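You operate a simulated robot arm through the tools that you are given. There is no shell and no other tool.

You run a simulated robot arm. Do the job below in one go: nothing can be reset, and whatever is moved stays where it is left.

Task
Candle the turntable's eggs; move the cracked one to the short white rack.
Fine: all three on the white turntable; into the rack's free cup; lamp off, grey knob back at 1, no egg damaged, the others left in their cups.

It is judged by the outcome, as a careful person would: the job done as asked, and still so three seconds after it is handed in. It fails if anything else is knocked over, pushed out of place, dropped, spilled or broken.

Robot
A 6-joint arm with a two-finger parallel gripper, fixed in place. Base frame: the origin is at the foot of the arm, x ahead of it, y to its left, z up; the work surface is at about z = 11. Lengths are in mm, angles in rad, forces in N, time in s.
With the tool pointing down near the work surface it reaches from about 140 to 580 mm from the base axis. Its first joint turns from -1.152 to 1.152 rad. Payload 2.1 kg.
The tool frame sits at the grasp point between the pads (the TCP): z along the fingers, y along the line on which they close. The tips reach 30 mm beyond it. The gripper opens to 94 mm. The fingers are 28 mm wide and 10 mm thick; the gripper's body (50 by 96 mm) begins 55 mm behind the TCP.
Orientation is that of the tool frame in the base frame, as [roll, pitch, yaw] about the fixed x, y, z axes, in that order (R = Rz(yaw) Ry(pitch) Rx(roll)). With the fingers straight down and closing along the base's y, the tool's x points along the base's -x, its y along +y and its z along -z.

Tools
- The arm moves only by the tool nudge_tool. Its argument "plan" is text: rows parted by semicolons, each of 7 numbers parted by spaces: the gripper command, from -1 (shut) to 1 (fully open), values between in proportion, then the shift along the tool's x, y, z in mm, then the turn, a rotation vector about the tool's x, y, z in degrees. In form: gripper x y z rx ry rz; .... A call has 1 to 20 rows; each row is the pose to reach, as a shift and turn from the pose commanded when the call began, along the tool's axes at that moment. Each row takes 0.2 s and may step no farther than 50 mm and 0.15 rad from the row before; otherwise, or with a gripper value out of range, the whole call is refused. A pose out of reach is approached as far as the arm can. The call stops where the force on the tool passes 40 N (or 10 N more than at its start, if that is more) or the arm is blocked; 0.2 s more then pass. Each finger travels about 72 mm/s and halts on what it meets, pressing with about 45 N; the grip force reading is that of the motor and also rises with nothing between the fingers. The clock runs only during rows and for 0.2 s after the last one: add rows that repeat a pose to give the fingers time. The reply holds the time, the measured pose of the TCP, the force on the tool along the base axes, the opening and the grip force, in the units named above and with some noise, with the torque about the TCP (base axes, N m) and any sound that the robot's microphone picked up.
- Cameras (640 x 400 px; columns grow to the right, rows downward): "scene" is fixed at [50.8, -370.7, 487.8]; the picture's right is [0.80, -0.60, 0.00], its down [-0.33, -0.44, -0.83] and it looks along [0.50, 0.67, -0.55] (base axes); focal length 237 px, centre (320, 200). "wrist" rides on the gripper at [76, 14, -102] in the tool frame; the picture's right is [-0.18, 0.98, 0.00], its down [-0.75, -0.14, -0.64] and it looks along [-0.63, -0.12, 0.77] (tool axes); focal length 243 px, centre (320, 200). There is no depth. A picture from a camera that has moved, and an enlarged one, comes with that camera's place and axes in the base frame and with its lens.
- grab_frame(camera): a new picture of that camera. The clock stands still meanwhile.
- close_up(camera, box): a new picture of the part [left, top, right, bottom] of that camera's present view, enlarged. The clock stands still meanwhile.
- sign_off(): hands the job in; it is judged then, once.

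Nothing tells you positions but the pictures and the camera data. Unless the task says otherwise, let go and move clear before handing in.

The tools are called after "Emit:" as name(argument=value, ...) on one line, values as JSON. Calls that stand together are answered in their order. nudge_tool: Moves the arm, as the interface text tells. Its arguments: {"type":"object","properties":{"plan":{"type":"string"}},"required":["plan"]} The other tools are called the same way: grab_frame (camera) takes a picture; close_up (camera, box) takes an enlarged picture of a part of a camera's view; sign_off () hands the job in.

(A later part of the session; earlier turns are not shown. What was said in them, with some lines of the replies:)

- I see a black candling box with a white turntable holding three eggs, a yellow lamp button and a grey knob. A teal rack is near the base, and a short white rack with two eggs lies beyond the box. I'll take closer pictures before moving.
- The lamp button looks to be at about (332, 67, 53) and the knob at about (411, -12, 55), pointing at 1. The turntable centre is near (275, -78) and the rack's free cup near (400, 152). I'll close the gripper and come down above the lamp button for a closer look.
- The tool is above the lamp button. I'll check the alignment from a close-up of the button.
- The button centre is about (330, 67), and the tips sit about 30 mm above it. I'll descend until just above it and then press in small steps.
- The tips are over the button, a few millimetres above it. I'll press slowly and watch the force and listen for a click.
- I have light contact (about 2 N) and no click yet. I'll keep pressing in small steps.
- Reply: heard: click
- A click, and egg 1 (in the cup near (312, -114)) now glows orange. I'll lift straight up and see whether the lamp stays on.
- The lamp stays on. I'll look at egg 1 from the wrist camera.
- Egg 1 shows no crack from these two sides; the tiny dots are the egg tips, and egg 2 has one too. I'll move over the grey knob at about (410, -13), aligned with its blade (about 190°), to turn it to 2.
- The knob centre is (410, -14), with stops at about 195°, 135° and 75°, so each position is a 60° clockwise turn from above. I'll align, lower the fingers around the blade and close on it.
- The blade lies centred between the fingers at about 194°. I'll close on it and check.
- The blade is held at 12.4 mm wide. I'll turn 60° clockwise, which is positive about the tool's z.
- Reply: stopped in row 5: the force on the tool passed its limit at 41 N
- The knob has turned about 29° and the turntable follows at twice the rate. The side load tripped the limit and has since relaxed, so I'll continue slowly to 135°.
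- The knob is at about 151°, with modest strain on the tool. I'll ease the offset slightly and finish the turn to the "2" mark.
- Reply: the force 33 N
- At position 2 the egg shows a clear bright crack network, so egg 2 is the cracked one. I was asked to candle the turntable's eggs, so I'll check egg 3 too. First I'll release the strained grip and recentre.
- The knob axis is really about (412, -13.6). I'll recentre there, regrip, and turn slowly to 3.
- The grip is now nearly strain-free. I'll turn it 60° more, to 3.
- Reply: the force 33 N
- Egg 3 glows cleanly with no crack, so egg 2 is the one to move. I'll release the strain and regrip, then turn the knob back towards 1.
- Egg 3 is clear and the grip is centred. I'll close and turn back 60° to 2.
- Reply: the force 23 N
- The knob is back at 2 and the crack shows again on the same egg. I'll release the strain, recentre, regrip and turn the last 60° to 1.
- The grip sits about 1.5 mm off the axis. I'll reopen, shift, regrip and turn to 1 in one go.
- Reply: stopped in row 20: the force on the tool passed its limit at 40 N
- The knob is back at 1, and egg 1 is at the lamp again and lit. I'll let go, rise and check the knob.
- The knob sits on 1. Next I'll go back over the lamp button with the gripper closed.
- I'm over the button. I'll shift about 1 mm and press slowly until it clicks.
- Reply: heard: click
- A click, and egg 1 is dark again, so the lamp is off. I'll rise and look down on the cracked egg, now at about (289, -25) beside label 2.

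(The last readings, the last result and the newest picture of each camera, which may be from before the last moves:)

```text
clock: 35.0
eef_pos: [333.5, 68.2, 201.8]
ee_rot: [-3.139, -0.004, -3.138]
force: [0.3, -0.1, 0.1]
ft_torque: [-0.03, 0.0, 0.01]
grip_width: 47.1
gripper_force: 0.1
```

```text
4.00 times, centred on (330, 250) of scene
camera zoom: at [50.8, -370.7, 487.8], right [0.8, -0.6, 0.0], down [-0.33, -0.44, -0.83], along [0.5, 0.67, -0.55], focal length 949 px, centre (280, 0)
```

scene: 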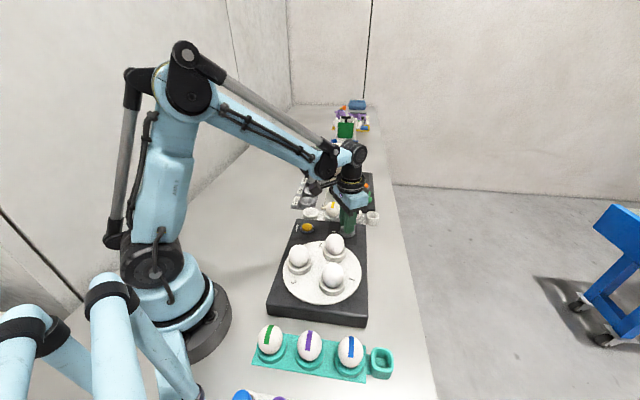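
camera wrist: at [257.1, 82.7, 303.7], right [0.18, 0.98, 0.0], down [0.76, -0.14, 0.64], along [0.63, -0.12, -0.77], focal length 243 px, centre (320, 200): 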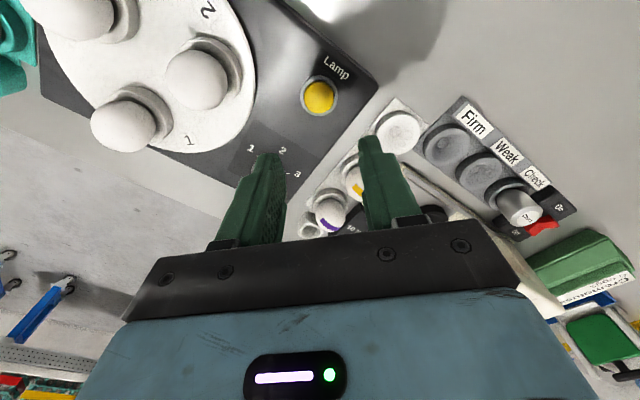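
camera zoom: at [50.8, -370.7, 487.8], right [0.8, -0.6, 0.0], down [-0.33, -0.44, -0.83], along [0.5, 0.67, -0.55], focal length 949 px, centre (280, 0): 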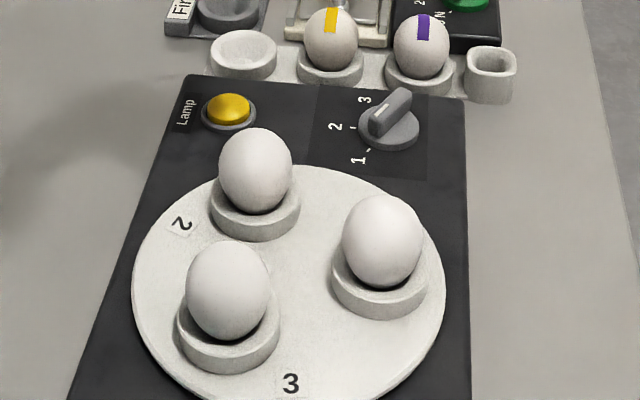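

The lamp is off and the cracked egg sits at the position beside label 2. I'll look closely at the target cup and the egg to plan the grip direction.

Emit:
close_up(camera="wrist", box=[290, 70, 530, 220])

Emit:
close_up(camera="wrist", box=[80, 0, 272, 120])

Emit:
close_up(camera="scene", box=[284, 185, 364, 235])

```text
2.67 times, centred on (410, 145) of wrist
camera zoom: at [257.1, 82.7, 303.7], right [0.18, 0.98, 0.0], down [0.76, -0.14, 0.64], along [0.63, -0.12, -0.77], focal length 647 px, centre (80, 347)
```

zoom: 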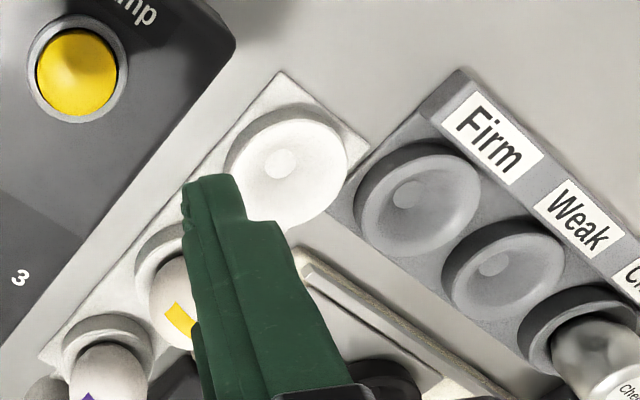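

```text
3.33 times, centred on (176, 60) of wrist
camera zoom: at [257.1, 82.7, 303.7], right [0.18, 0.98, 0.0], down [0.76, -0.14, 0.64], along [0.63, -0.12, -0.77], focal length 809 px, centre (800, 667)
```

zoom: 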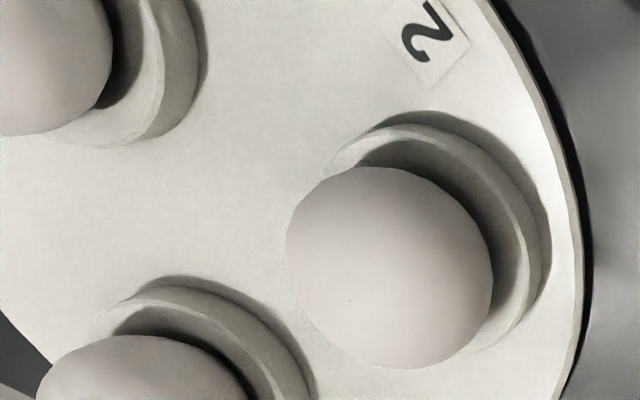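

```text
8.00 times, centred on (324, 210) of scene
camera zoom: at [50.8, -370.7, 487.8], right [0.8, -0.6, 0.0], down [-0.33, -0.44, -0.83], along [0.5, 0.67, -0.55], focal length 1898 px, centre (288, 120)
```

zoom: 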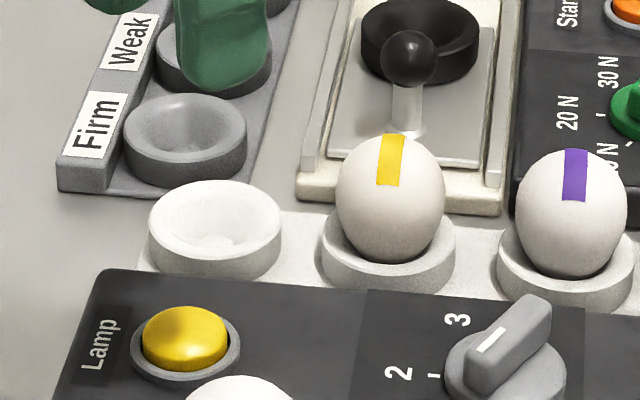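

The best closing direction at the rack is along its row (about 136°), away from the grey "Firm" tray. I'll move above the cracked egg with that orientation and the gripper opened to about 66 mm.

Emit:
nudge_tool(plan="0.4 7 -15 0 0 0 -7.75; 0.4 15 -31 0 0 0 -15.5; 0.4 22 -47 0 0 0 -23.25; 0.4 30 -62 0 0 0 -31; 0.4 37 -78 0 0 0 -38.75; 0.4 44.5 -93.2 0 0 0 -46.5; 0.4 44.5 -93.2 0 0 0 -46.5")

Emit:
grab_frame(camera="wrist")

Emit:
close_up(camera="wrist", box=[220, 40, 420, 165])

Emit:
close_up(camera="scene", box=[260, 190, 380, 290])

```text
clock: 36.5
eef_pos: [287.3, -26.1, 204.3]
ee_rot: [3.139, -0.006, -2.327]
force: [-1.0, 0.5, 0.1]
ft_torque: [0.01, -0.01, 0.01]
grip_width: 65.8
gripper_force: 0.1
```

```text
taken
camera wrist: at [225.2, -72.5, 305.8], right [-0.59, 0.81, 0.0], down [0.62, 0.45, 0.64], along [0.51, 0.38, -0.77], focal length 243 px, centre (320, 200)
```

wrist: 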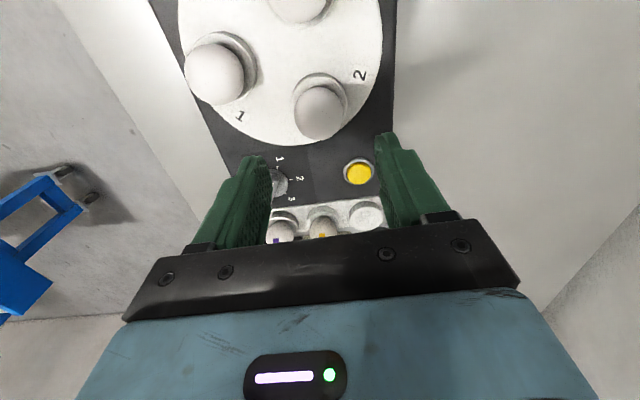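

```text
3.20 times, centred on (320, 102) of wrist
camera zoom: at [225.2, -72.5, 305.8], right [-0.59, 0.81, 0.0], down [0.62, 0.45, 0.64], along [0.51, 0.38, -0.77], focal length 776 px, centre (320, 512)
```

zoom: 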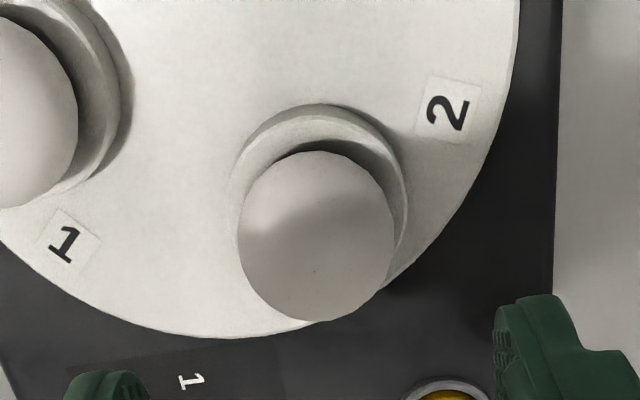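

```text
4.00 times, centred on (320, 240) of scene
camera zoom: at [50.8, -370.7, 487.8], right [0.8, -0.6, 0.0], down [-0.33, -0.44, -0.83], along [0.5, 0.67, -0.55], focal length 949 px, centre (320, 40)
```

zoom: 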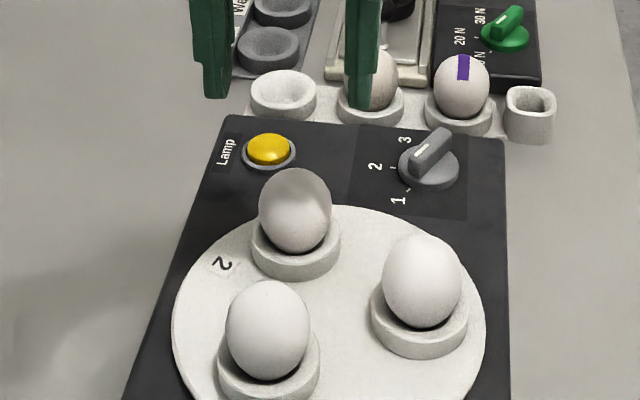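

The cracked egg's centre works out at about (291, -24.5, 88), its top at about z 114. I'll correct by a few millimetres, lower until the tips are just around its top, and recheck the centring.

Emit:
nudge_tool(plan="0.4 -3.5 -1.9 10 0 0 0; 0.4 -3.5 -1.9 25 0 0 0; 0.4 -3.5 -1.9 40 0 0 0; 0.4 -3.5 -1.9 55 0 0 0; 0.4 -3.5 -1.9 62 0 0 0; 0.4 -3.5 -1.9 62 0 0 0")

Emit:
grab_frame(camera="wrist")

Emit:
close_up(camera="scene", box=[270, 210, 366, 270])

```text
clock: 38.0
eef_pos: [290.0, -24.9, 141.2]
ee_rot: [3.14, -0.006, -2.325]
force: [-1.1, 0.0, 0.6]
ft_torque: [0.03, -0.01, -0.01]
grip_width: 65.7
gripper_force: 0.0
```

```text
taken
camera wrist: at [228.6, -70.4, 243.1], right [-0.59, 0.81, 0.0], down [0.62, 0.45, 0.64], along [0.52, 0.38, -0.77], focal length 243 px, centre (320, 200)
```

wrist: 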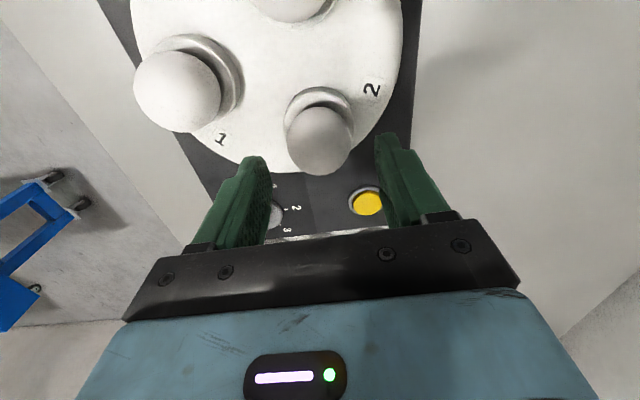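

```text
6.67 times, centred on (318, 240) of scene
camera zoom: at [50.8, -370.7, 487.8], right [0.8, -0.6, 0.0], down [-0.33, -0.44, -0.83], along [0.5, 0.67, -0.55], focal length 1582 px, centre (333, -67)
```

zoom: 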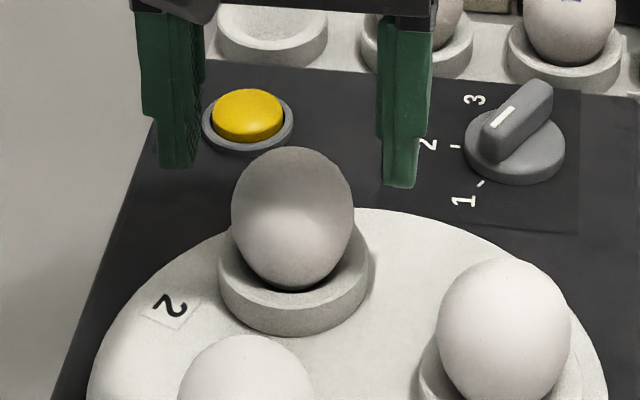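

The egg is nearly centred between the fingers. I'll take a close-up to check the remaining offset.

Emit:
close_up(camera="wrist", box=[220, 70, 420, 195])

```text
3.20 times, centred on (320, 132) of wrist
camera zoom: at [228.6, -70.4, 243.1], right [-0.59, 0.81, 0.0], down [0.62, 0.45, 0.64], along [0.52, 0.38, -0.77], focal length 776 px, centre (320, 416)
```

zoom: 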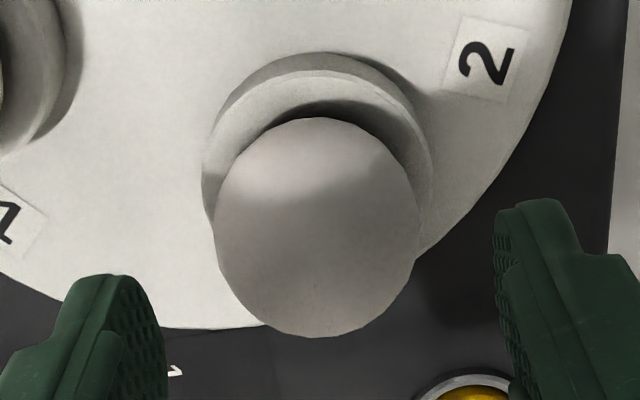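

The offset is within about 0.6 mm. I'll descend to TCP z of about 102, which keeps the tips just above the cup rim, then close partway to about 48 mm.

Emit:
nudge_tool(plan="0.4 0.6 -0.5 12 0 0 0; 0.4 0.6 -0.5 24 0 0 0; 0.4 0.6 -0.5 34 0 0 0; 0.4 0.6 -0.5 39 0 0 0; 0.2 0.6 -0.5 39 0 0 0; 0.03 0.6 -0.5 39 0 0 0; 0.03 0.6 -0.5 39 0 0 0")

Emit:
grab_frame(camera="wrist")

Emit:
close_up(camera="scene", box=[282, 225, 346, 265])

```text
clock: 39.5
eef_pos: [290.0, -26.2, 102.8]
ee_rot: [3.139, -0.006, -2.327]
force: [0.6, 0.5, -0.2]
ft_torque: [0.02, -0.03, 0.0]
grip_width: 48.5
gripper_force: 0.1
```

```text
taken
camera wrist: at [227.7, -71.5, 204.5], right [-0.59, 0.81, 0.0], down [0.62, 0.45, 0.64], along [0.52, 0.38, -0.77], focal length 243 px, centre (320, 200)
```

wrist: 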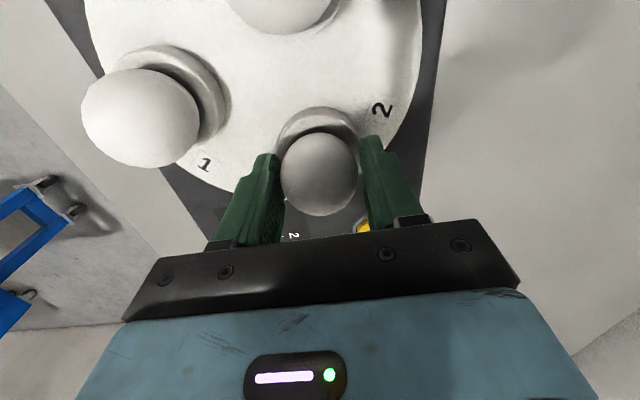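

```text
10.00 times, centred on (314, 245) of scene
camera zoom: at [50.8, -370.7, 487.8], right [0.8, -0.6, 0.0], down [-0.33, -0.44, -0.83], along [0.5, 0.67, -0.55], focal length 2372 px, centre (380, -250)
```

zoom: 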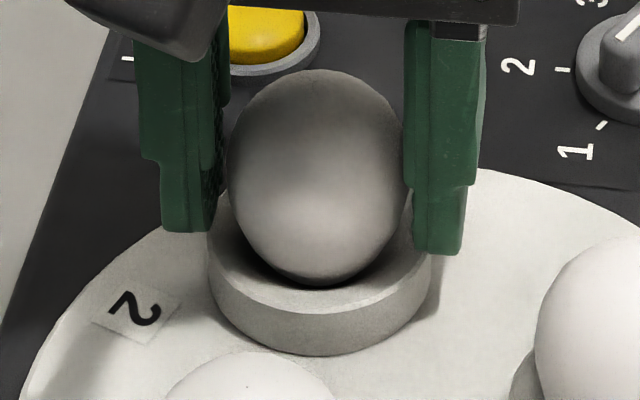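

The fingers flank the egg with the tips about 4 mm above the rim. I'll close in small steps and watch the grip force so the shell isn't squeezed hard.

Emit:
nudge_tool(plan="-0.01 0 0 0 0 0 0; -0.03 0 0 0 0 0 0; -0.043 0 0 0 0 0 0; -0.043 0 0 0 0 0 0")

```text
clock: 40.5
eef_pos: [289.9, -27.0, 102.5]
ee_rot: [3.138, -0.004, -2.327]
force: [0.3, -0.5, -0.7]
ft_torque: [-0.01, 0.01, 0.0]
grip_width: 45.0
gripper_force: 0.1
```

At 45 mm there is no contact yet. I'll check the symmetry in a close-up.

Emit:
close_up(camera="wrist", box=[240, 110, 400, 230])

Emit:
close_up(camera="scene", box=[290, 225, 338, 255])

```text
3.33 times, centred on (320, 170) of wrist
camera zoom: at [227.7, -71.5, 204.5], right [-0.59, 0.81, 0.0], down [0.62, 0.45, 0.64], along [0.52, 0.38, -0.77], focal length 809 px, centre (320, 300)
```

zoom: 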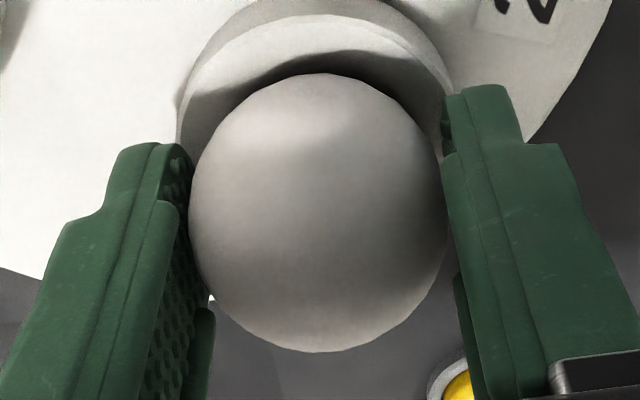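

```text
13.33 times, centred on (314, 240) of scene
camera zoom: at [50.8, -370.7, 487.8], right [0.8, -0.6, 0.0], down [-0.33, -0.44, -0.83], along [0.5, 0.67, -0.55], focal length 3163 px, centre (400, -333)
```

zoom: 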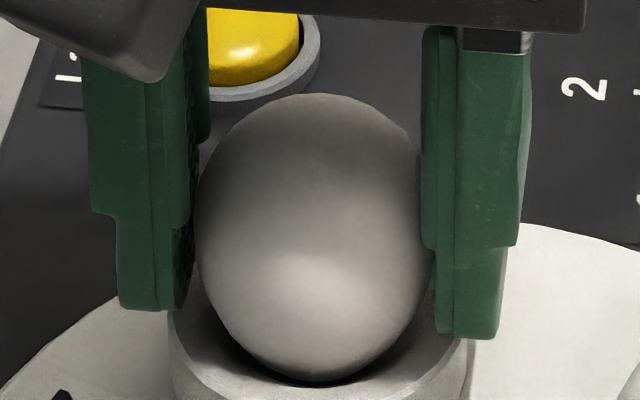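

The egg is about 44.4 mm wide and 0.5 mm off centre. I'll shift by that and close a little more.

Emit:
nudge_tool(plan="-0.043 0 -0.4 0 0 0 0; -0.055 0 -0.4 0 0 0 0; -0.055 0 -0.4 0 0 0 0")

```text
clock: 41.4
eef_pos: [289.6, -26.1, 102.5]
ee_rot: [3.139, -0.006, -2.325]
force: [0.2, -0.1, 0.4]
ft_torque: [0.0, 0.02, -0.03]
grip_width: 44.8
gripper_force: 0.1
```

Still no contact. I'll close a bit further.

Emit:
nudge_tool(plan="-0.065 0 0 0 0 0 0; -0.07 0 0 0 0 0 0; -0.07 0 0 0 0 0 0")

```text
clock: 42.1
eef_pos: [290.0, -27.2, 102.5]
ee_rot: [3.14, -0.006, -2.328]
force: [-0.6, 0.6, 0.2]
ft_torque: [-0.03, 0.0, 0.01]
grip_width: 44.1
gripper_force: 0.5
```

Emit:
nudge_tool(plan="-0.076 0 0 0 0 0 0; -0.08 0 0 0 0 0 0; -0.08 0 0 0 0 0 0")

```text
clock: 43.0
eef_pos: [289.9, -26.0, 102.8]
ee_rot: [3.141, -0.005, -2.327]
force: [0.7, 0.2, 0.2]
ft_torque: [-0.01, 0.0, 0.0]
grip_width: 44.3
gripper_force: 0.8
```

Contact now: the width holds at 44.3 mm with a light force. I'll tighten in small steps towards several newtons.

Emit:
nudge_tool(plan="-0.085 0 0 0 0 0 0; -0.09 0 0 0 0 0 0; -0.09 0 0 0 0 0 0")

```text
clock: 43.8
eef_pos: [289.3, -26.3, 102.8]
ee_rot: [3.14, -0.005, -2.328]
force: [-0.1, 0.8, -0.3]
ft_torque: [0.01, -0.01, -0.02]
grip_width: 43.4
gripper_force: 0.9
```

Emit:
nudge_tool(plan="-0.1 0 0 0 0 0 0; -0.11 0 0 0 0 0 0; -0.12 0 0 0 0 0 0; -0.12 0 0 0 0 0 0")

Emit:
close_up(camera="wrist", box=[240, 110, 400, 230])

```text
clock: 44.8
eef_pos: [290.4, -25.9, 103.4]
ee_rot: [-3.141, -0.006, -2.328]
force: [-0.1, 0.2, 0.4]
ft_torque: [0.0, -0.04, -0.01]
grip_width: 43.6
gripper_force: 8.7
```

```text
3.33 times, centred on (320, 170) of wrist
camera zoom: at [227.9, -71.4, 204.6], right [-0.59, 0.81, 0.0], down [0.62, 0.45, 0.64], along [0.52, 0.38, -0.77], focal length 809 px, centre (320, 300)
```

zoom: 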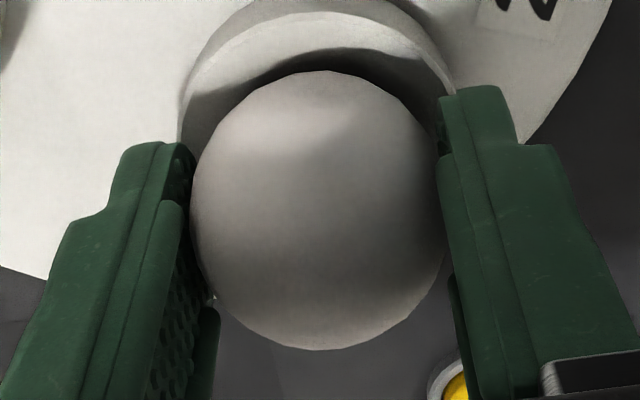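

The egg is held at about 8.7 N. I'll lift slowly and check that it comes along.

Emit:
nudge_tool(plan="-0.12 0 0 -2 0 0 0; -0.12 0 0 -5 0 0 0; -0.12 0 0 -9 0 0 0; -0.12 0 0 -14 0 0 0; -0.12 0 0 -20 0 0 0; -0.12 0 0 -20 0 0 0")

Emit:
close_up(camera="scene", box=[270, 205, 366, 265])

Emit:
close_up(camera="wrist", box=[240, 110, 400, 230])

```text
clock: 46.1
eef_pos: [290.1, -26.2, 122.1]
ee_rot: [3.138, -0.006, -2.326]
force: [-0.4, -0.5, -1.3]
ft_torque: [-0.01, 0.02, 0.03]
grip_width: 43.1
gripper_force: 8.6
```

```text
6.67 times, centred on (318, 235) of scene
camera zoom: at [50.8, -370.7, 487.8], right [0.8, -0.6, 0.0], down [-0.33, -0.44, -0.83], along [0.5, 0.67, -0.55], focal length 1582 px, centre (333, -33)
```

zoom: 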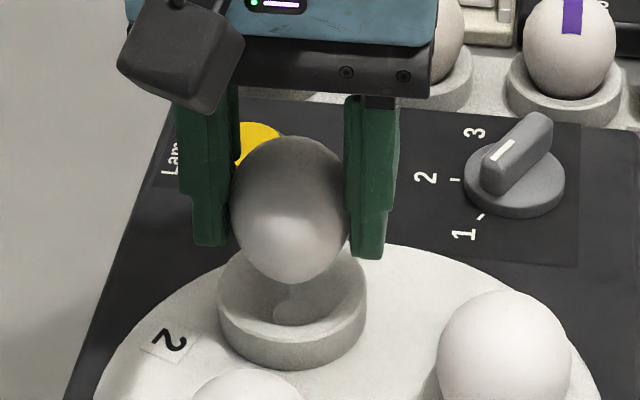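

```text
3.33 times, centred on (320, 170) of wrist
camera zoom: at [228.1, -71.9, 225.3], right [-0.59, 0.81, 0.0], down [0.62, 0.45, 0.64], along [0.52, 0.38, -0.77], focal length 809 px, centre (320, 300)
```

zoom: 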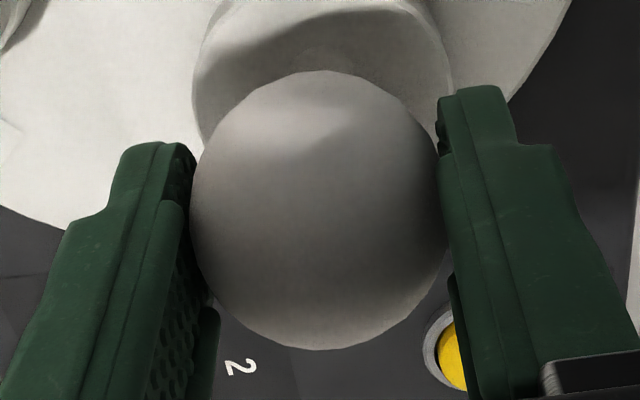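

The egg is lifted cleanly. I'll raise it to a safe height and carry it smoothly over the rack's free cup at about (399.5, 150).

Emit:
nudge_tool(plan="-0.12 0 0 -12 0 0 0; -0.12 0 0 -28 0 0 0; -0.12 0 0 -45 0 0 0; -0.12 0 0 -60 0 0 0; -0.12 -8 2 -68 0 0 0; -0.12 -24 5 -68 0 0 0; -0.12 -44 9 -68 0 0 0; -0.12 -66 13.5 -68 0 0 0; -0.12 -88 18 -68 0 0 0; -0.12 -110 22.5 -68 0 0 0; -0.12 -132 27 -68 0 0 0; -0.12 -154 31.5 -68 0 0 0; -0.12 -174 35.5 -68 0 0 0; -0.12 -190 38.5 -68 0 0 0; -0.12 -200 40.5 -68 0 0 0; -0.12 -203 41 -68 0 0 0; -0.12 -203 41 -68 0 0 0")

Emit:
grab_frame(camera="wrist")

Emit:
grab_frame(camera="scene")

```text
clock: 49.8
eef_pos: [400.2, 150.2, 190.0]
ee_rot: [3.138, -0.006, -2.327]
force: [0.5, 0.4, -0.5]
ft_torque: [0.02, 0.0, -0.03]
grip_width: 43.5
gripper_force: 8.8
```

```text
taken
camera wrist: at [338.7, 105.1, 292.3], right [-0.59, 0.81, 0.0], down [0.62, 0.45, 0.64], along [0.52, 0.38, -0.77], focal length 243 px, centre (320, 200)
```

wrist: 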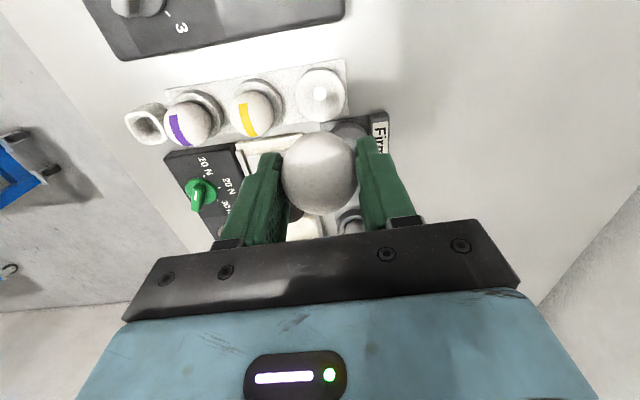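

```text
taken
```

scene: 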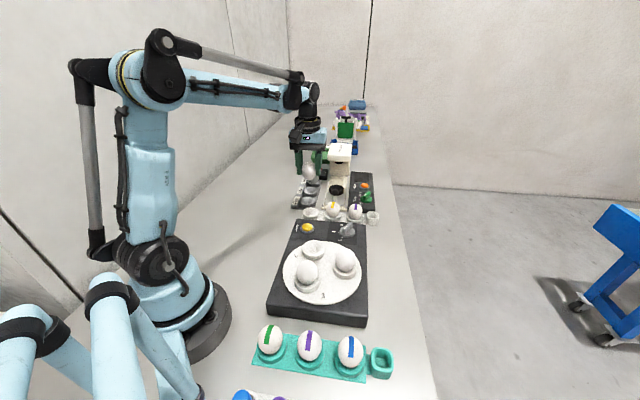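

The egg is over the rack. I'll work out the free cup's offset from the gripper with a close-up.

Emit:
close_up(camera="wrist", box=[220, 50, 420, 175])

Emit:
close_up(camera="scene", box=[280, 165, 376, 225])

```text
3.20 times, centred on (320, 112) of wrist
camera zoom: at [338.7, 105.1, 292.3], right [-0.59, 0.81, 0.0], down [0.62, 0.45, 0.64], along [0.52, 0.38, -0.77], focal length 776 px, centre (320, 480)
```

zoom: 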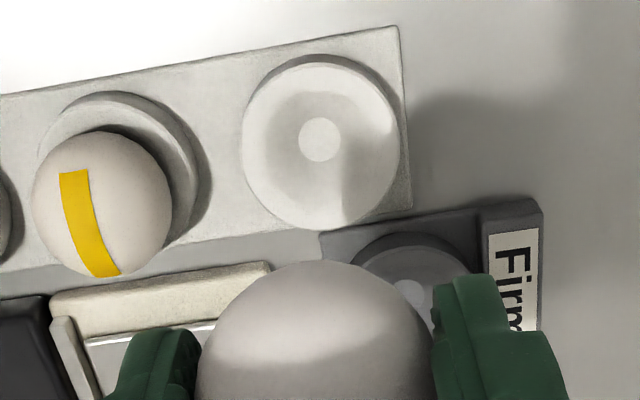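

```text
6.67 times, centred on (328, 195) of scene
camera zoom: at [50.8, -370.7, 487.8], right [0.8, -0.6, 0.0], down [-0.33, -0.44, -0.83], along [0.5, 0.67, -0.55], focal length 1582 px, centre (267, 233)
```

zoom: 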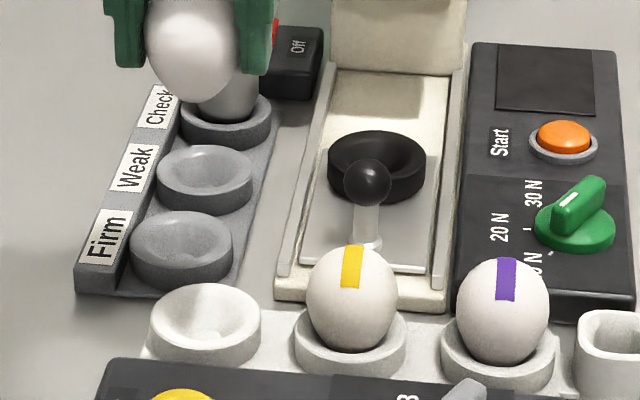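

The cup centre is about (402, 151.5), so I need a shift of about 2 mm. I'll lower most of the way, stop about 15 mm above seating, and check again.

Emit:
nudge_tool(plan="-0.12 -1.2 0.2 6 0 0 0; -0.12 -2.3 0.35 18 0 0 0; -0.12 -2.3 0.35 32 0 0 0; -0.12 -2.3 0.35 46 0 0 0; -0.12 -2.3 0.35 60 0 0 0; -0.12 -2.3 0.35 74 0 0 0; -0.12 -2.3 0.35 88 0 0 0; -0.12 -2.3 0.35 100 0 0 0; -0.12 -2.3 0.35 108 0 0 0; -0.12 -2.3 0.35 112 0 0 0; -0.12 -2.3 0.35 112 0 0 0")

Emit:
close_up(camera="scene", box=[284, 180, 364, 230])

Emit:
close_up(camera="wrist", box=[220, 80, 420, 230])

```text
clock: 52.1
eef_pos: [401.1, 150.9, 77.3]
ee_rot: [3.139, -0.005, -2.327]
force: [-0.6, -0.2, -0.5]
ft_torque: [-0.04, 0.02, 0.03]
grip_width: 43.4
gripper_force: 9.0
```

```text
8.00 times, centred on (324, 205) of scene
camera zoom: at [50.8, -370.7, 487.8], right [0.8, -0.6, 0.0], down [-0.33, -0.44, -0.83], along [0.5, 0.67, -0.55], focal length 1898 px, centre (288, 160)
```

zoom: 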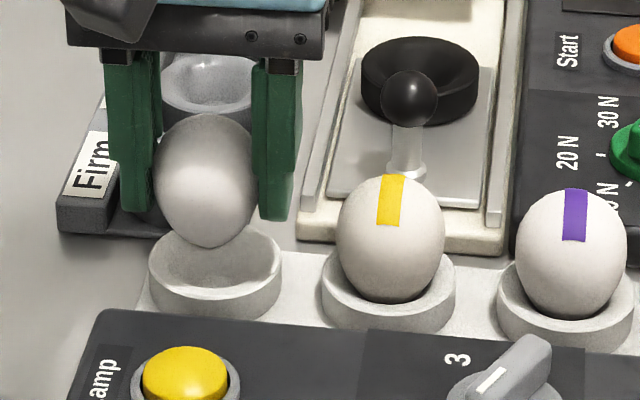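

```text
2.67 times, centred on (320, 155) of wrist
camera zoom: at [339.3, 106.2, 179.6], right [-0.59, 0.81, 0.0], down [0.62, 0.45, 0.64], along [0.52, 0.38, -0.77], focal length 647 px, centre (320, 320)
```

zoom: 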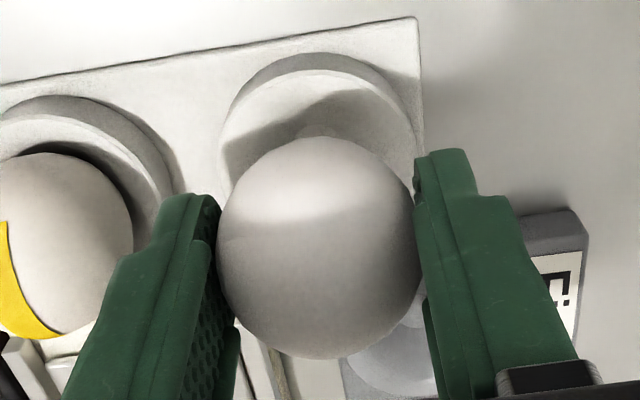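

Just above the cup, the two views disagree by a couple of millimetres on centring. I'll measure with higher zoom before lowering.

Emit:
close_up(camera="scene", box=[294, 190, 326, 222])

Emit:
close_up(camera="wrist", box=[275, 90, 365, 160])

Emit:
close_up(camera="scene", box=[318, 196, 350, 222])

```text
12.50 times, centred on (310, 206) of scene
camera zoom: at [50.8, -370.7, 487.8], right [0.8, -0.6, 0.0], down [-0.33, -0.44, -0.83], along [0.5, 0.67, -0.55], focal length 2965 px, centre (445, 125)
```

zoom: 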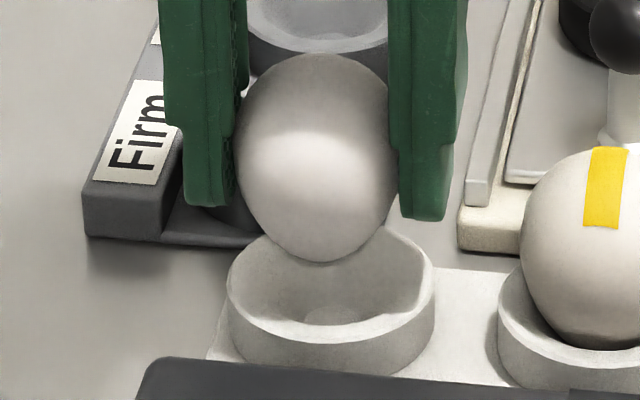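

```text
5.71 times, centred on (320, 125) of wrist
camera zoom: at [339.3, 106.2, 179.6], right [-0.59, 0.81, 0.0], down [0.62, 0.45, 0.64], along [0.52, 0.38, -0.77], focal length 1386 px, centre (320, 629)
```

zoom: 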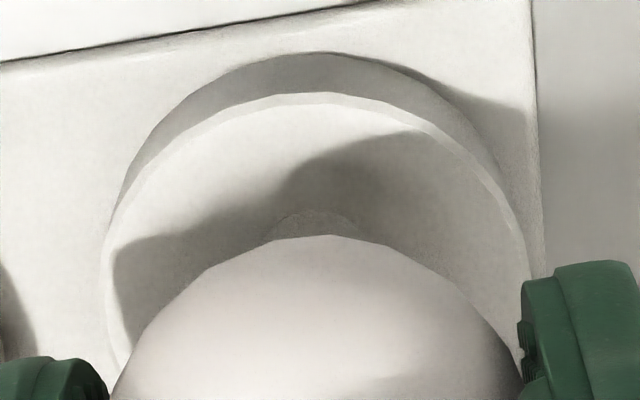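

```text
15.38 times, centred on (334, 209) of scene
camera zoom: at [50.8, -370.7, 487.8], right [0.8, -0.6, 0.0], down [-0.33, -0.44, -0.83], along [0.5, 0.67, -0.55], focal length 3650 px, centre (105, 62)
```

zoom: 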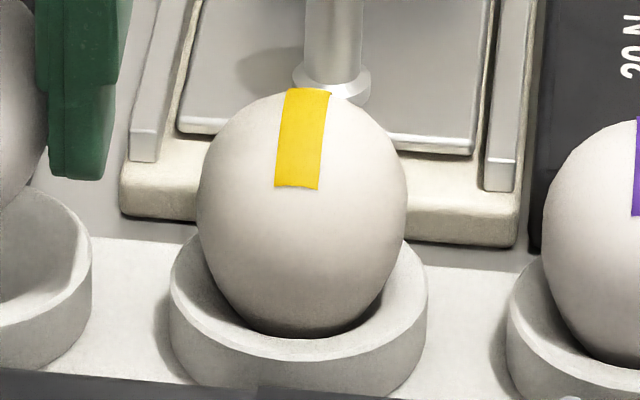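

My best estimate is that the cup lies about 2 mm further along tool -x and well under 1 mm in y. I'll make that small shift, lower to about 5 mm above seating, and compare with how the egg looked when seated in its first cup.

Emit:
nudge_tool(plan="-0.12 -1 -0.2 3 0 0 0; -0.12 -2 -0.4 7 0 0 0; -0.12 -2 -0.4 11 0 0 0; -0.12 -2 -0.4 13 0 0 0; -0.12 -2 -0.4 13 0 0 0")

Emit:
close_up(camera="wrist", box=[240, 110, 400, 230])

Emit:
close_up(camera="scene", box=[294, 190, 326, 222])

```text
clock: 53.4
eef_pos: [402.2, 151.2, 64.6]
ee_rot: [3.14, -0.007, -2.328]
force: [-0.3, 0.0, -0.9]
ft_torque: [0.03, 0.04, 0.02]
grip_width: 43.5
gripper_force: 9.2
```

```text
3.33 times, centred on (320, 170) of wrist
camera zoom: at [340.5, 106.7, 166.6], right [-0.59, 0.81, 0.0], down [0.62, 0.45, 0.64], along [0.52, 0.38, -0.77], focal length 809 px, centre (320, 300)
```

zoom: 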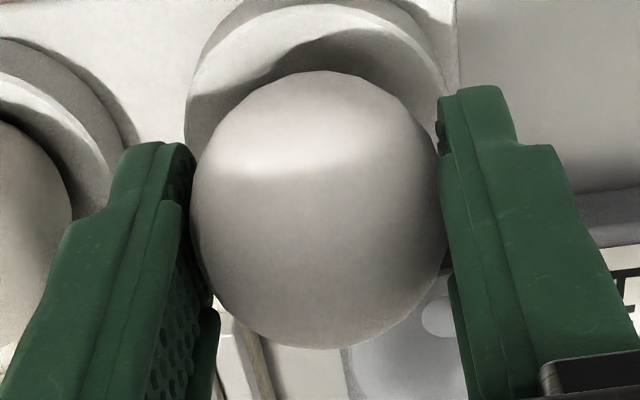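

```text
12.50 times, centred on (310, 206) of scene
camera zoom: at [50.8, -370.7, 487.8], right [0.8, -0.6, 0.0], down [-0.33, -0.44, -0.83], along [0.5, 0.67, -0.55], focal length 2965 px, centre (445, 125)
```

zoom: 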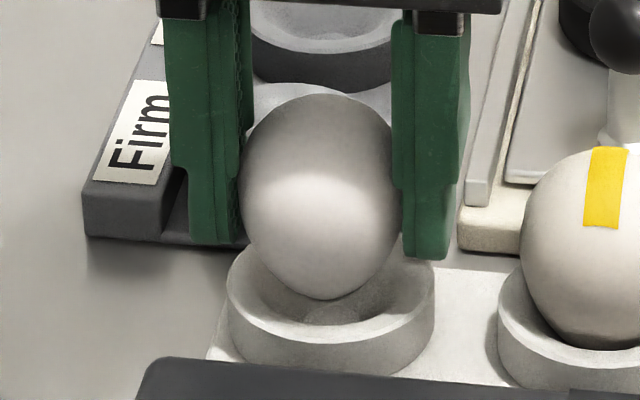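

Alignment now matches in both views to within about 1 mm. I'll lower gently in 1 mm steps, watching the vertical force for contact.

Emit:
nudge_tool(plan="-0.12 0 0 1 0 0 0; -0.12 0 0 2 0 0 0; -0.12 0 0 3 0 0 0; -0.12 0 0 4 0 0 0; -0.12 0 0 4 0 0 0")

```text
clock: 54.5
eef_pos: [403.2, 152.3, 61.2]
ee_rot: [3.14, -0.005, -2.327]
force: [0.1, 0.1, -0.3]
ft_torque: [0.04, -0.02, 0.03]
grip_width: 43.1
gripper_force: 8.9
```

Emit:
nudge_tool(plan="-0.12 0 0 0.7 0 0 0; -0.12 0 0 1.4 0 0 0; -0.12 0 0 2 0 0 0; -0.12 0 0 2 0 0 0")

Emit:
close_up(camera="scene", box=[294, 190, 326, 222])

Emit:
close_up(camera="wrist", box=[240, 110, 400, 230])

```text
clock: 55.5
eef_pos: [402.6, 152.8, 58.8]
ee_rot: [3.14, -0.004, -2.327]
force: [-0.2, 0.3, -0.6]
ft_torque: [0.03, 0.0, 0.03]
grip_width: 43.6
gripper_force: 8.4
```

```text
12.50 times, centred on (310, 206) of scene
camera zoom: at [50.8, -370.7, 487.8], right [0.8, -0.6, 0.0], down [-0.33, -0.44, -0.83], along [0.5, 0.67, -0.55], focal length 2965 px, centre (445, 125)
```

zoom: 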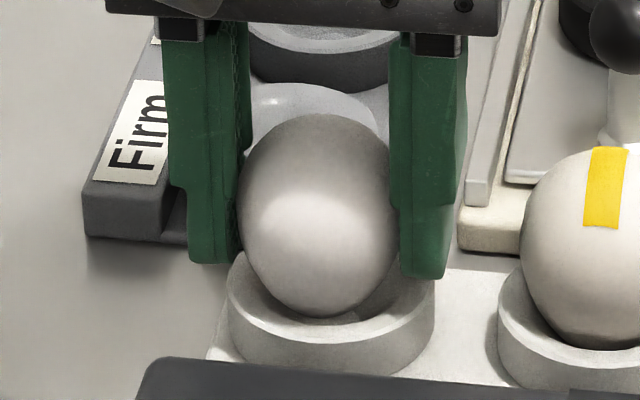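

```text
3.33 times, centred on (320, 170) of wrist
camera zoom: at [340.2, 107.3, 160.2], right [-0.59, 0.81, 0.0], down [0.62, 0.45, 0.64], along [0.52, 0.38, -0.77], focal length 809 px, centre (320, 300)
```

zoom: 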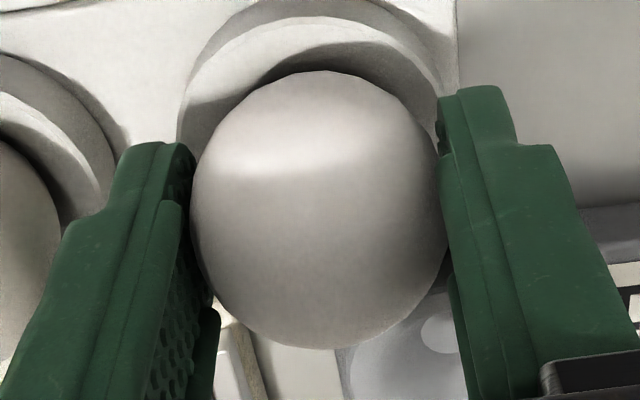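

There's no contact yet; both views now suggest about 1 mm towards tool -y and -x. I'll correct that and continue down gently.

Emit:
nudge_tool(plan="-0.12 -0.6 -0.5 0 0 0 0; -0.12 -1.2 -1 0.5 0 0 0; -0.12 -1.2 -1 1 0 0 0; -0.12 -1.2 -1 1.5 0 0 0; -0.12 -1.2 -1 1.5 0 0 0")

Emit:
close_up(camera="scene", box=[294, 190, 326, 222])

Emit:
close_up(camera="wrist", box=[240, 110, 400, 230])

```text
clock: 56.8
eef_pos: [403.7, 152.0, 57.5]
ee_rot: [3.14, -0.006, -2.326]
force: [-1.1, 0.8, -1.1]
ft_torque: [0.0, 0.01, 0.01]
grip_width: 43.1
gripper_force: 9.0
```

```text
12.50 times, centred on (310, 206) of scene
camera zoom: at [50.8, -370.7, 487.8], right [0.8, -0.6, 0.0], down [-0.33, -0.44, -0.83], along [0.5, 0.67, -0.55], focal length 2965 px, centre (445, 125)
```

zoom: 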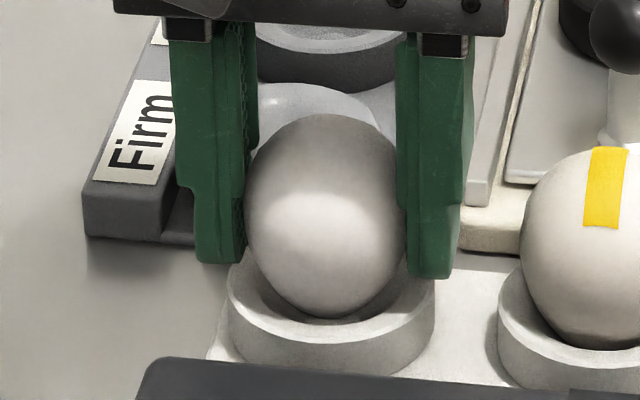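

```text
3.33 times, centred on (320, 170) of wrist
camera zoom: at [342.2, 107.1, 159.5], right [-0.59, 0.81, 0.0], down [0.62, 0.45, 0.64], along [0.52, 0.38, -0.77], focal length 809 px, centre (320, 300)
```

zoom: 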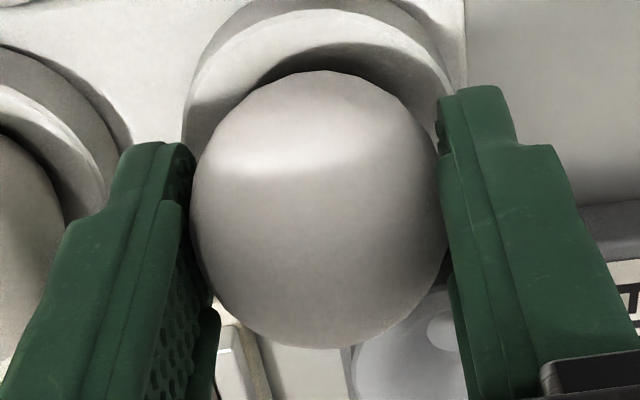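

Both views now agree. I'll continue down slowly.

Emit:
nudge_tool(plan="-0.12 0 0 0.5 0 0 0; -0.12 0 0 1 0 0 0; -0.12 0 0 1.4 0 0 0; -0.12 0 0 1.4 0 0 0")

```text
clock: 57.8
eef_pos: [403.8, 152.4, 56.4]
ee_rot: [3.14, -0.005, -2.327]
force: [-0.4, -0.5, -0.5]
ft_torque: [0.01, 0.0, -0.02]
grip_width: 43.4
gripper_force: 9.1
```

Emit:
nudge_tool(plan="-0.12 0 0 0.5 0 0 0; -0.12 0 0 1 0 0 0; -0.12 0 0 1 0 0 0; -0.12 0 0 1 0 0 0")

Emit:
close_up(camera="scene", box=[294, 190, 326, 222])

Emit:
close_up(camera="wrist", box=[240, 110, 400, 230])

```text
clock: 58.8
eef_pos: [404.4, 153.2, 54.8]
ee_rot: [3.14, -0.005, -2.327]
force: [0.8, -0.6, -1.3]
ft_torque: [0.03, 0.03, -0.01]
grip_width: 43.5
gripper_force: 8.4
```

```text
12.50 times, centred on (310, 206) of scene
camera zoom: at [50.8, -370.7, 487.8], right [0.8, -0.6, 0.0], down [-0.33, -0.44, -0.83], along [0.5, 0.67, -0.55], focal length 2965 px, centre (445, 125)
```

zoom: 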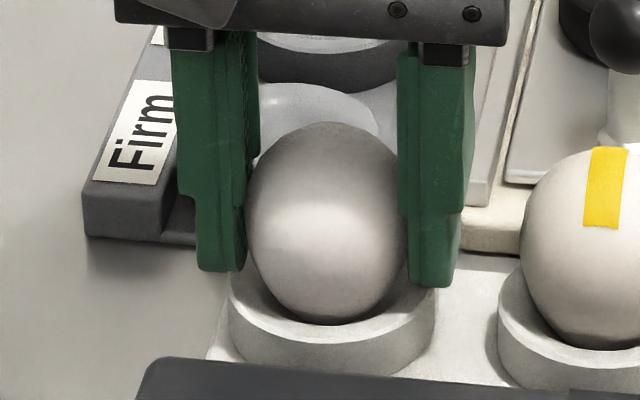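

```text
3.33 times, centred on (320, 170) of wrist
camera zoom: at [342.4, 107.0, 156.8], right [-0.59, 0.81, 0.0], down [0.62, 0.45, 0.64], along [0.52, 0.38, -0.77], focal length 809 px, centre (320, 300)
```

zoom: 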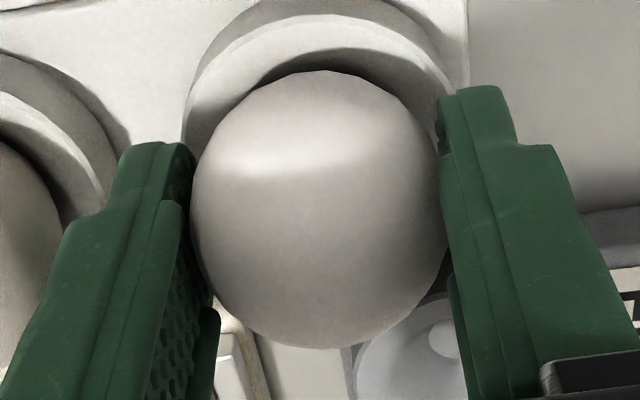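

The egg is nearly down, perhaps 1 mm to go. I'll continue in half-millimetre steps.

Emit:
nudge_tool(plan="-0.12 0 0 0.4 0 0 0; -0.12 0 0 0.8 0 0 0; -0.12 0 0 0.8 0 0 0; -0.12 0 0 0.8 0 0 0")

```text
clock: 59.8
eef_pos: [404.7, 153.7, 53.4]
ee_rot: [3.141, -0.006, -2.326]
force: [3.5, 2.3, 3.6]
ft_torque: [-0.03, -0.09, 0.05]
grip_width: 43.4
gripper_force: 8.7
```

Contact: about 4 N upward with a slight sideways push. I'll check the views before releasing.

Emit:
close_up(camera="scene", box=[294, 190, 326, 222])

Emit:
close_up(camera="wrist", box=[240, 110, 400, 230])

```text
12.50 times, centred on (310, 206) of scene
camera zoom: at [50.8, -370.7, 487.8], right [0.8, -0.6, 0.0], down [-0.33, -0.44, -0.83], along [0.5, 0.67, -0.55], focal length 2965 px, centre (445, 125)
```

zoom: 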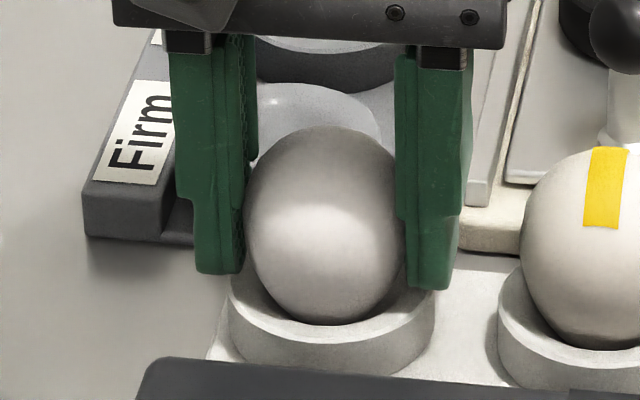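

```text
3.33 times, centred on (320, 170) of wrist
camera zoom: at [342.2, 107.8, 155.5], right [-0.59, 0.81, 0.0], down [0.62, 0.45, 0.64], along [0.52, 0.38, -0.77], focal length 809 px, centre (320, 300)
```

zoom: 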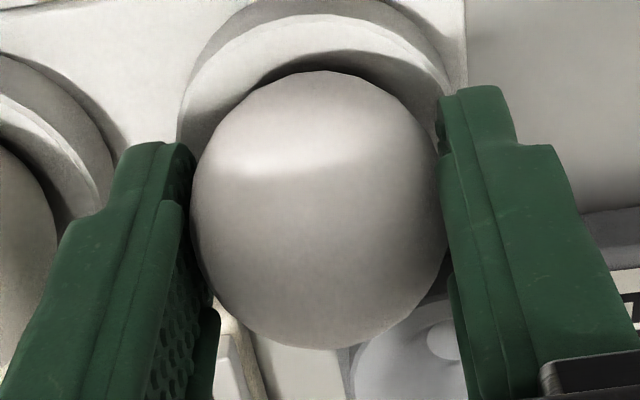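

The egg looks seated just as it was in its original cup. I'll open the fingers gently, only to about 52 mm so they stay clear of the yellow-marked egg.

Emit:
nudge_tool(plan="-0.1 0 0 -0.2 0 0 0; -0.085 0 0 -0.3 0 0 0; -0.075 0 0 -0.3 0 0 0; -0.06 0 0 -0.3 0 0 0; -0.04 0 0 -0.3 0 0 0; 0 0 0 -0.3 0 0 0; 0.05 0 0 -0.3 0 0 0; 0.1 0 0 -0.3 0 0 0; 0.1 0 0 -0.3 0 0 0")

Emit:
close_up(camera="scene", box=[294, 190, 326, 222])

Emit:
close_up(camera="wrist", box=[240, 110, 400, 230])

```text
clock: 61.8
eef_pos: [403.9, 153.2, 54.4]
ee_rot: [3.139, -0.005, -2.328]
force: [-1.4, 0.7, -1.2]
ft_torque: [0.04, -0.01, 0.03]
grip_width: 51.9
gripper_force: 0.0
```

```text
12.50 times, centred on (310, 206) of scene
camera zoom: at [50.8, -370.7, 487.8], right [0.8, -0.6, 0.0], down [-0.33, -0.44, -0.83], along [0.5, 0.67, -0.55], focal length 2965 px, centre (445, 125)
```

zoom: 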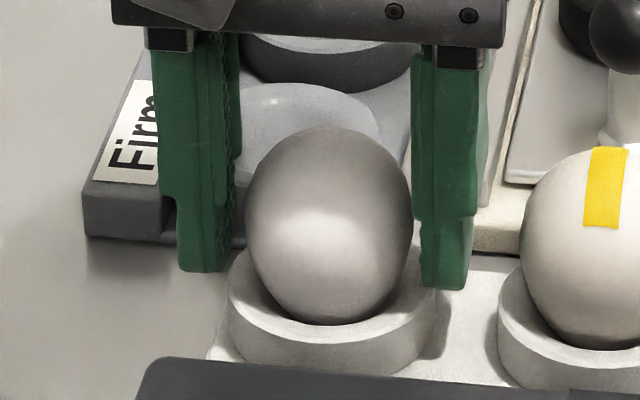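

```text
3.33 times, centred on (320, 170) of wrist
camera zoom: at [341.9, 107.6, 156.2], right [-0.59, 0.81, 0.0], down [0.62, 0.45, 0.64], along [0.52, 0.38, -0.77], focal length 809 px, centre (320, 300)
```

zoom: 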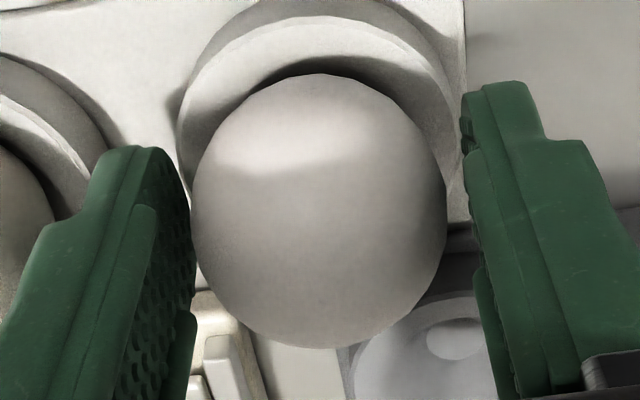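

The egg stands upright in the free cup and the fingers are clear on both sides. I'll rise straight up and away.

Emit:
nudge_tool(plan="0.1 0 0 -4 0 0 0; 0.1 0 0 -12 0 0 0; 0.1 0 0 -24 0 0 0; 0.1 0 0 -40 0 0 0; 0.1 0 0 -60 0 0 0; 0.1 0 0 -85 0 0 0; 0.1 0 0 -115 0 0 0; 0.1 0 0 -150 0 0 0; 0.1 0 0 -185 0 0 0; 0.1 0 0 -220 0 0 0; 0.1 0 0 -220 0 0 0")

Emit:
grab_frame(camera="scene")

Emit:
grab_frame(camera="wrist")

Emit:
close_up(camera="scene", box=[250, 190, 410, 300])

```text
clock: 64.2
eef_pos: [404.9, 156.0, 272.9]
ee_rot: [3.14, -0.006, -2.326]
force: [0.5, -0.2, 0.0]
ft_torque: [0.0, -0.01, -0.01]
grip_width: 51.6
gripper_force: 0.0
```

```text
taken
```

scene: 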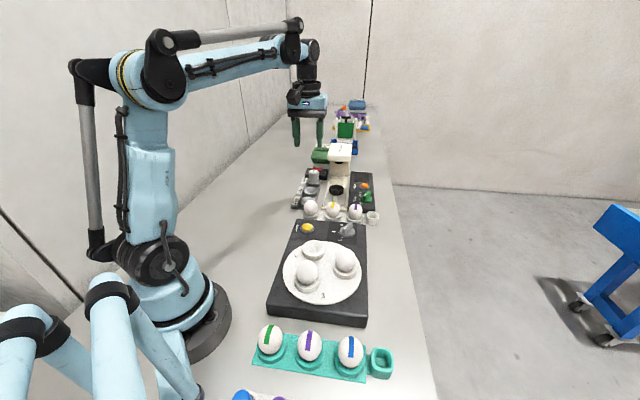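

```text
taken
camera wrist: at [343.2, 110.8, 375.9], right [-0.59, 0.81, 0.0], down [0.62, 0.45, 0.64], along [0.52, 0.38, -0.77], focal length 243 px, centre (320, 200)
```

wrist: 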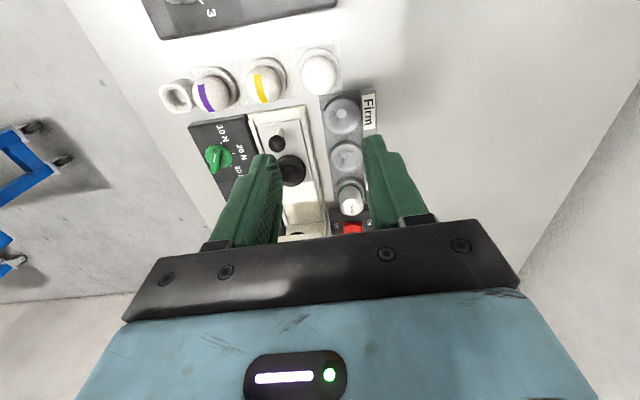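

```text
3.64 times, centred on (330, 245) of scene
camera zoom: at [50.8, -370.7, 487.8], right [0.8, -0.6, 0.0], down [-0.33, -0.44, -0.83], along [0.5, 0.67, -0.55], focal length 863 px, centre (284, 36)
```

zoom: 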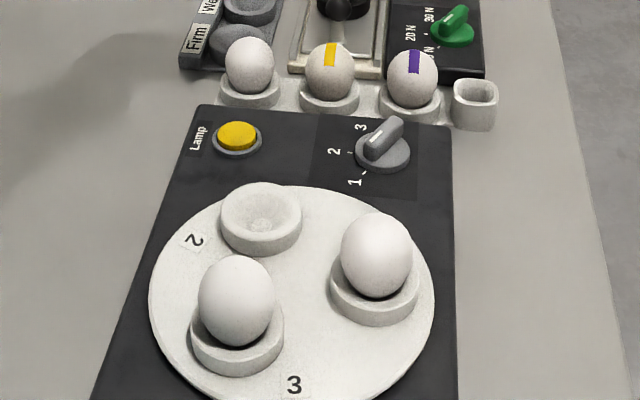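

All as asked: the cracked egg stands in the rack's free cup, and the other two turntable eggs are still in their cups. The lamp is off, the knob is on 1, and the arm is clear, so I'm handing in.

Emit:
sign_off()

```text
The job is handed in.
```

I candled all three turntable eggs. Egg 2 was cracked, and it now stands upright in the free cup of the short white rack.

- **Candling:** Egg 2 lit up with a clear crack network. Eggs 1 and 3 showed no crack, but I only saw part of each: egg 1 from two sides, egg 3 from one.
- **Move:** I gripped egg 2 at about 9 N and lowered it into the cup until it touched, at about 4 N. The last pictures showed no sign of damage.
- **Left as asked:** The lamp is off, the grey knob is back at 1, and eggs 1 and 3 are still in their turntable cups. I saw nothing else moved or knocked over.
- **Force stops:** While I was turning the knob, the arm hit its 40 N force limit twice and stopped. Both times I carried on without any harm that I could see.

The gripper was open and well above the rack when I handed in.
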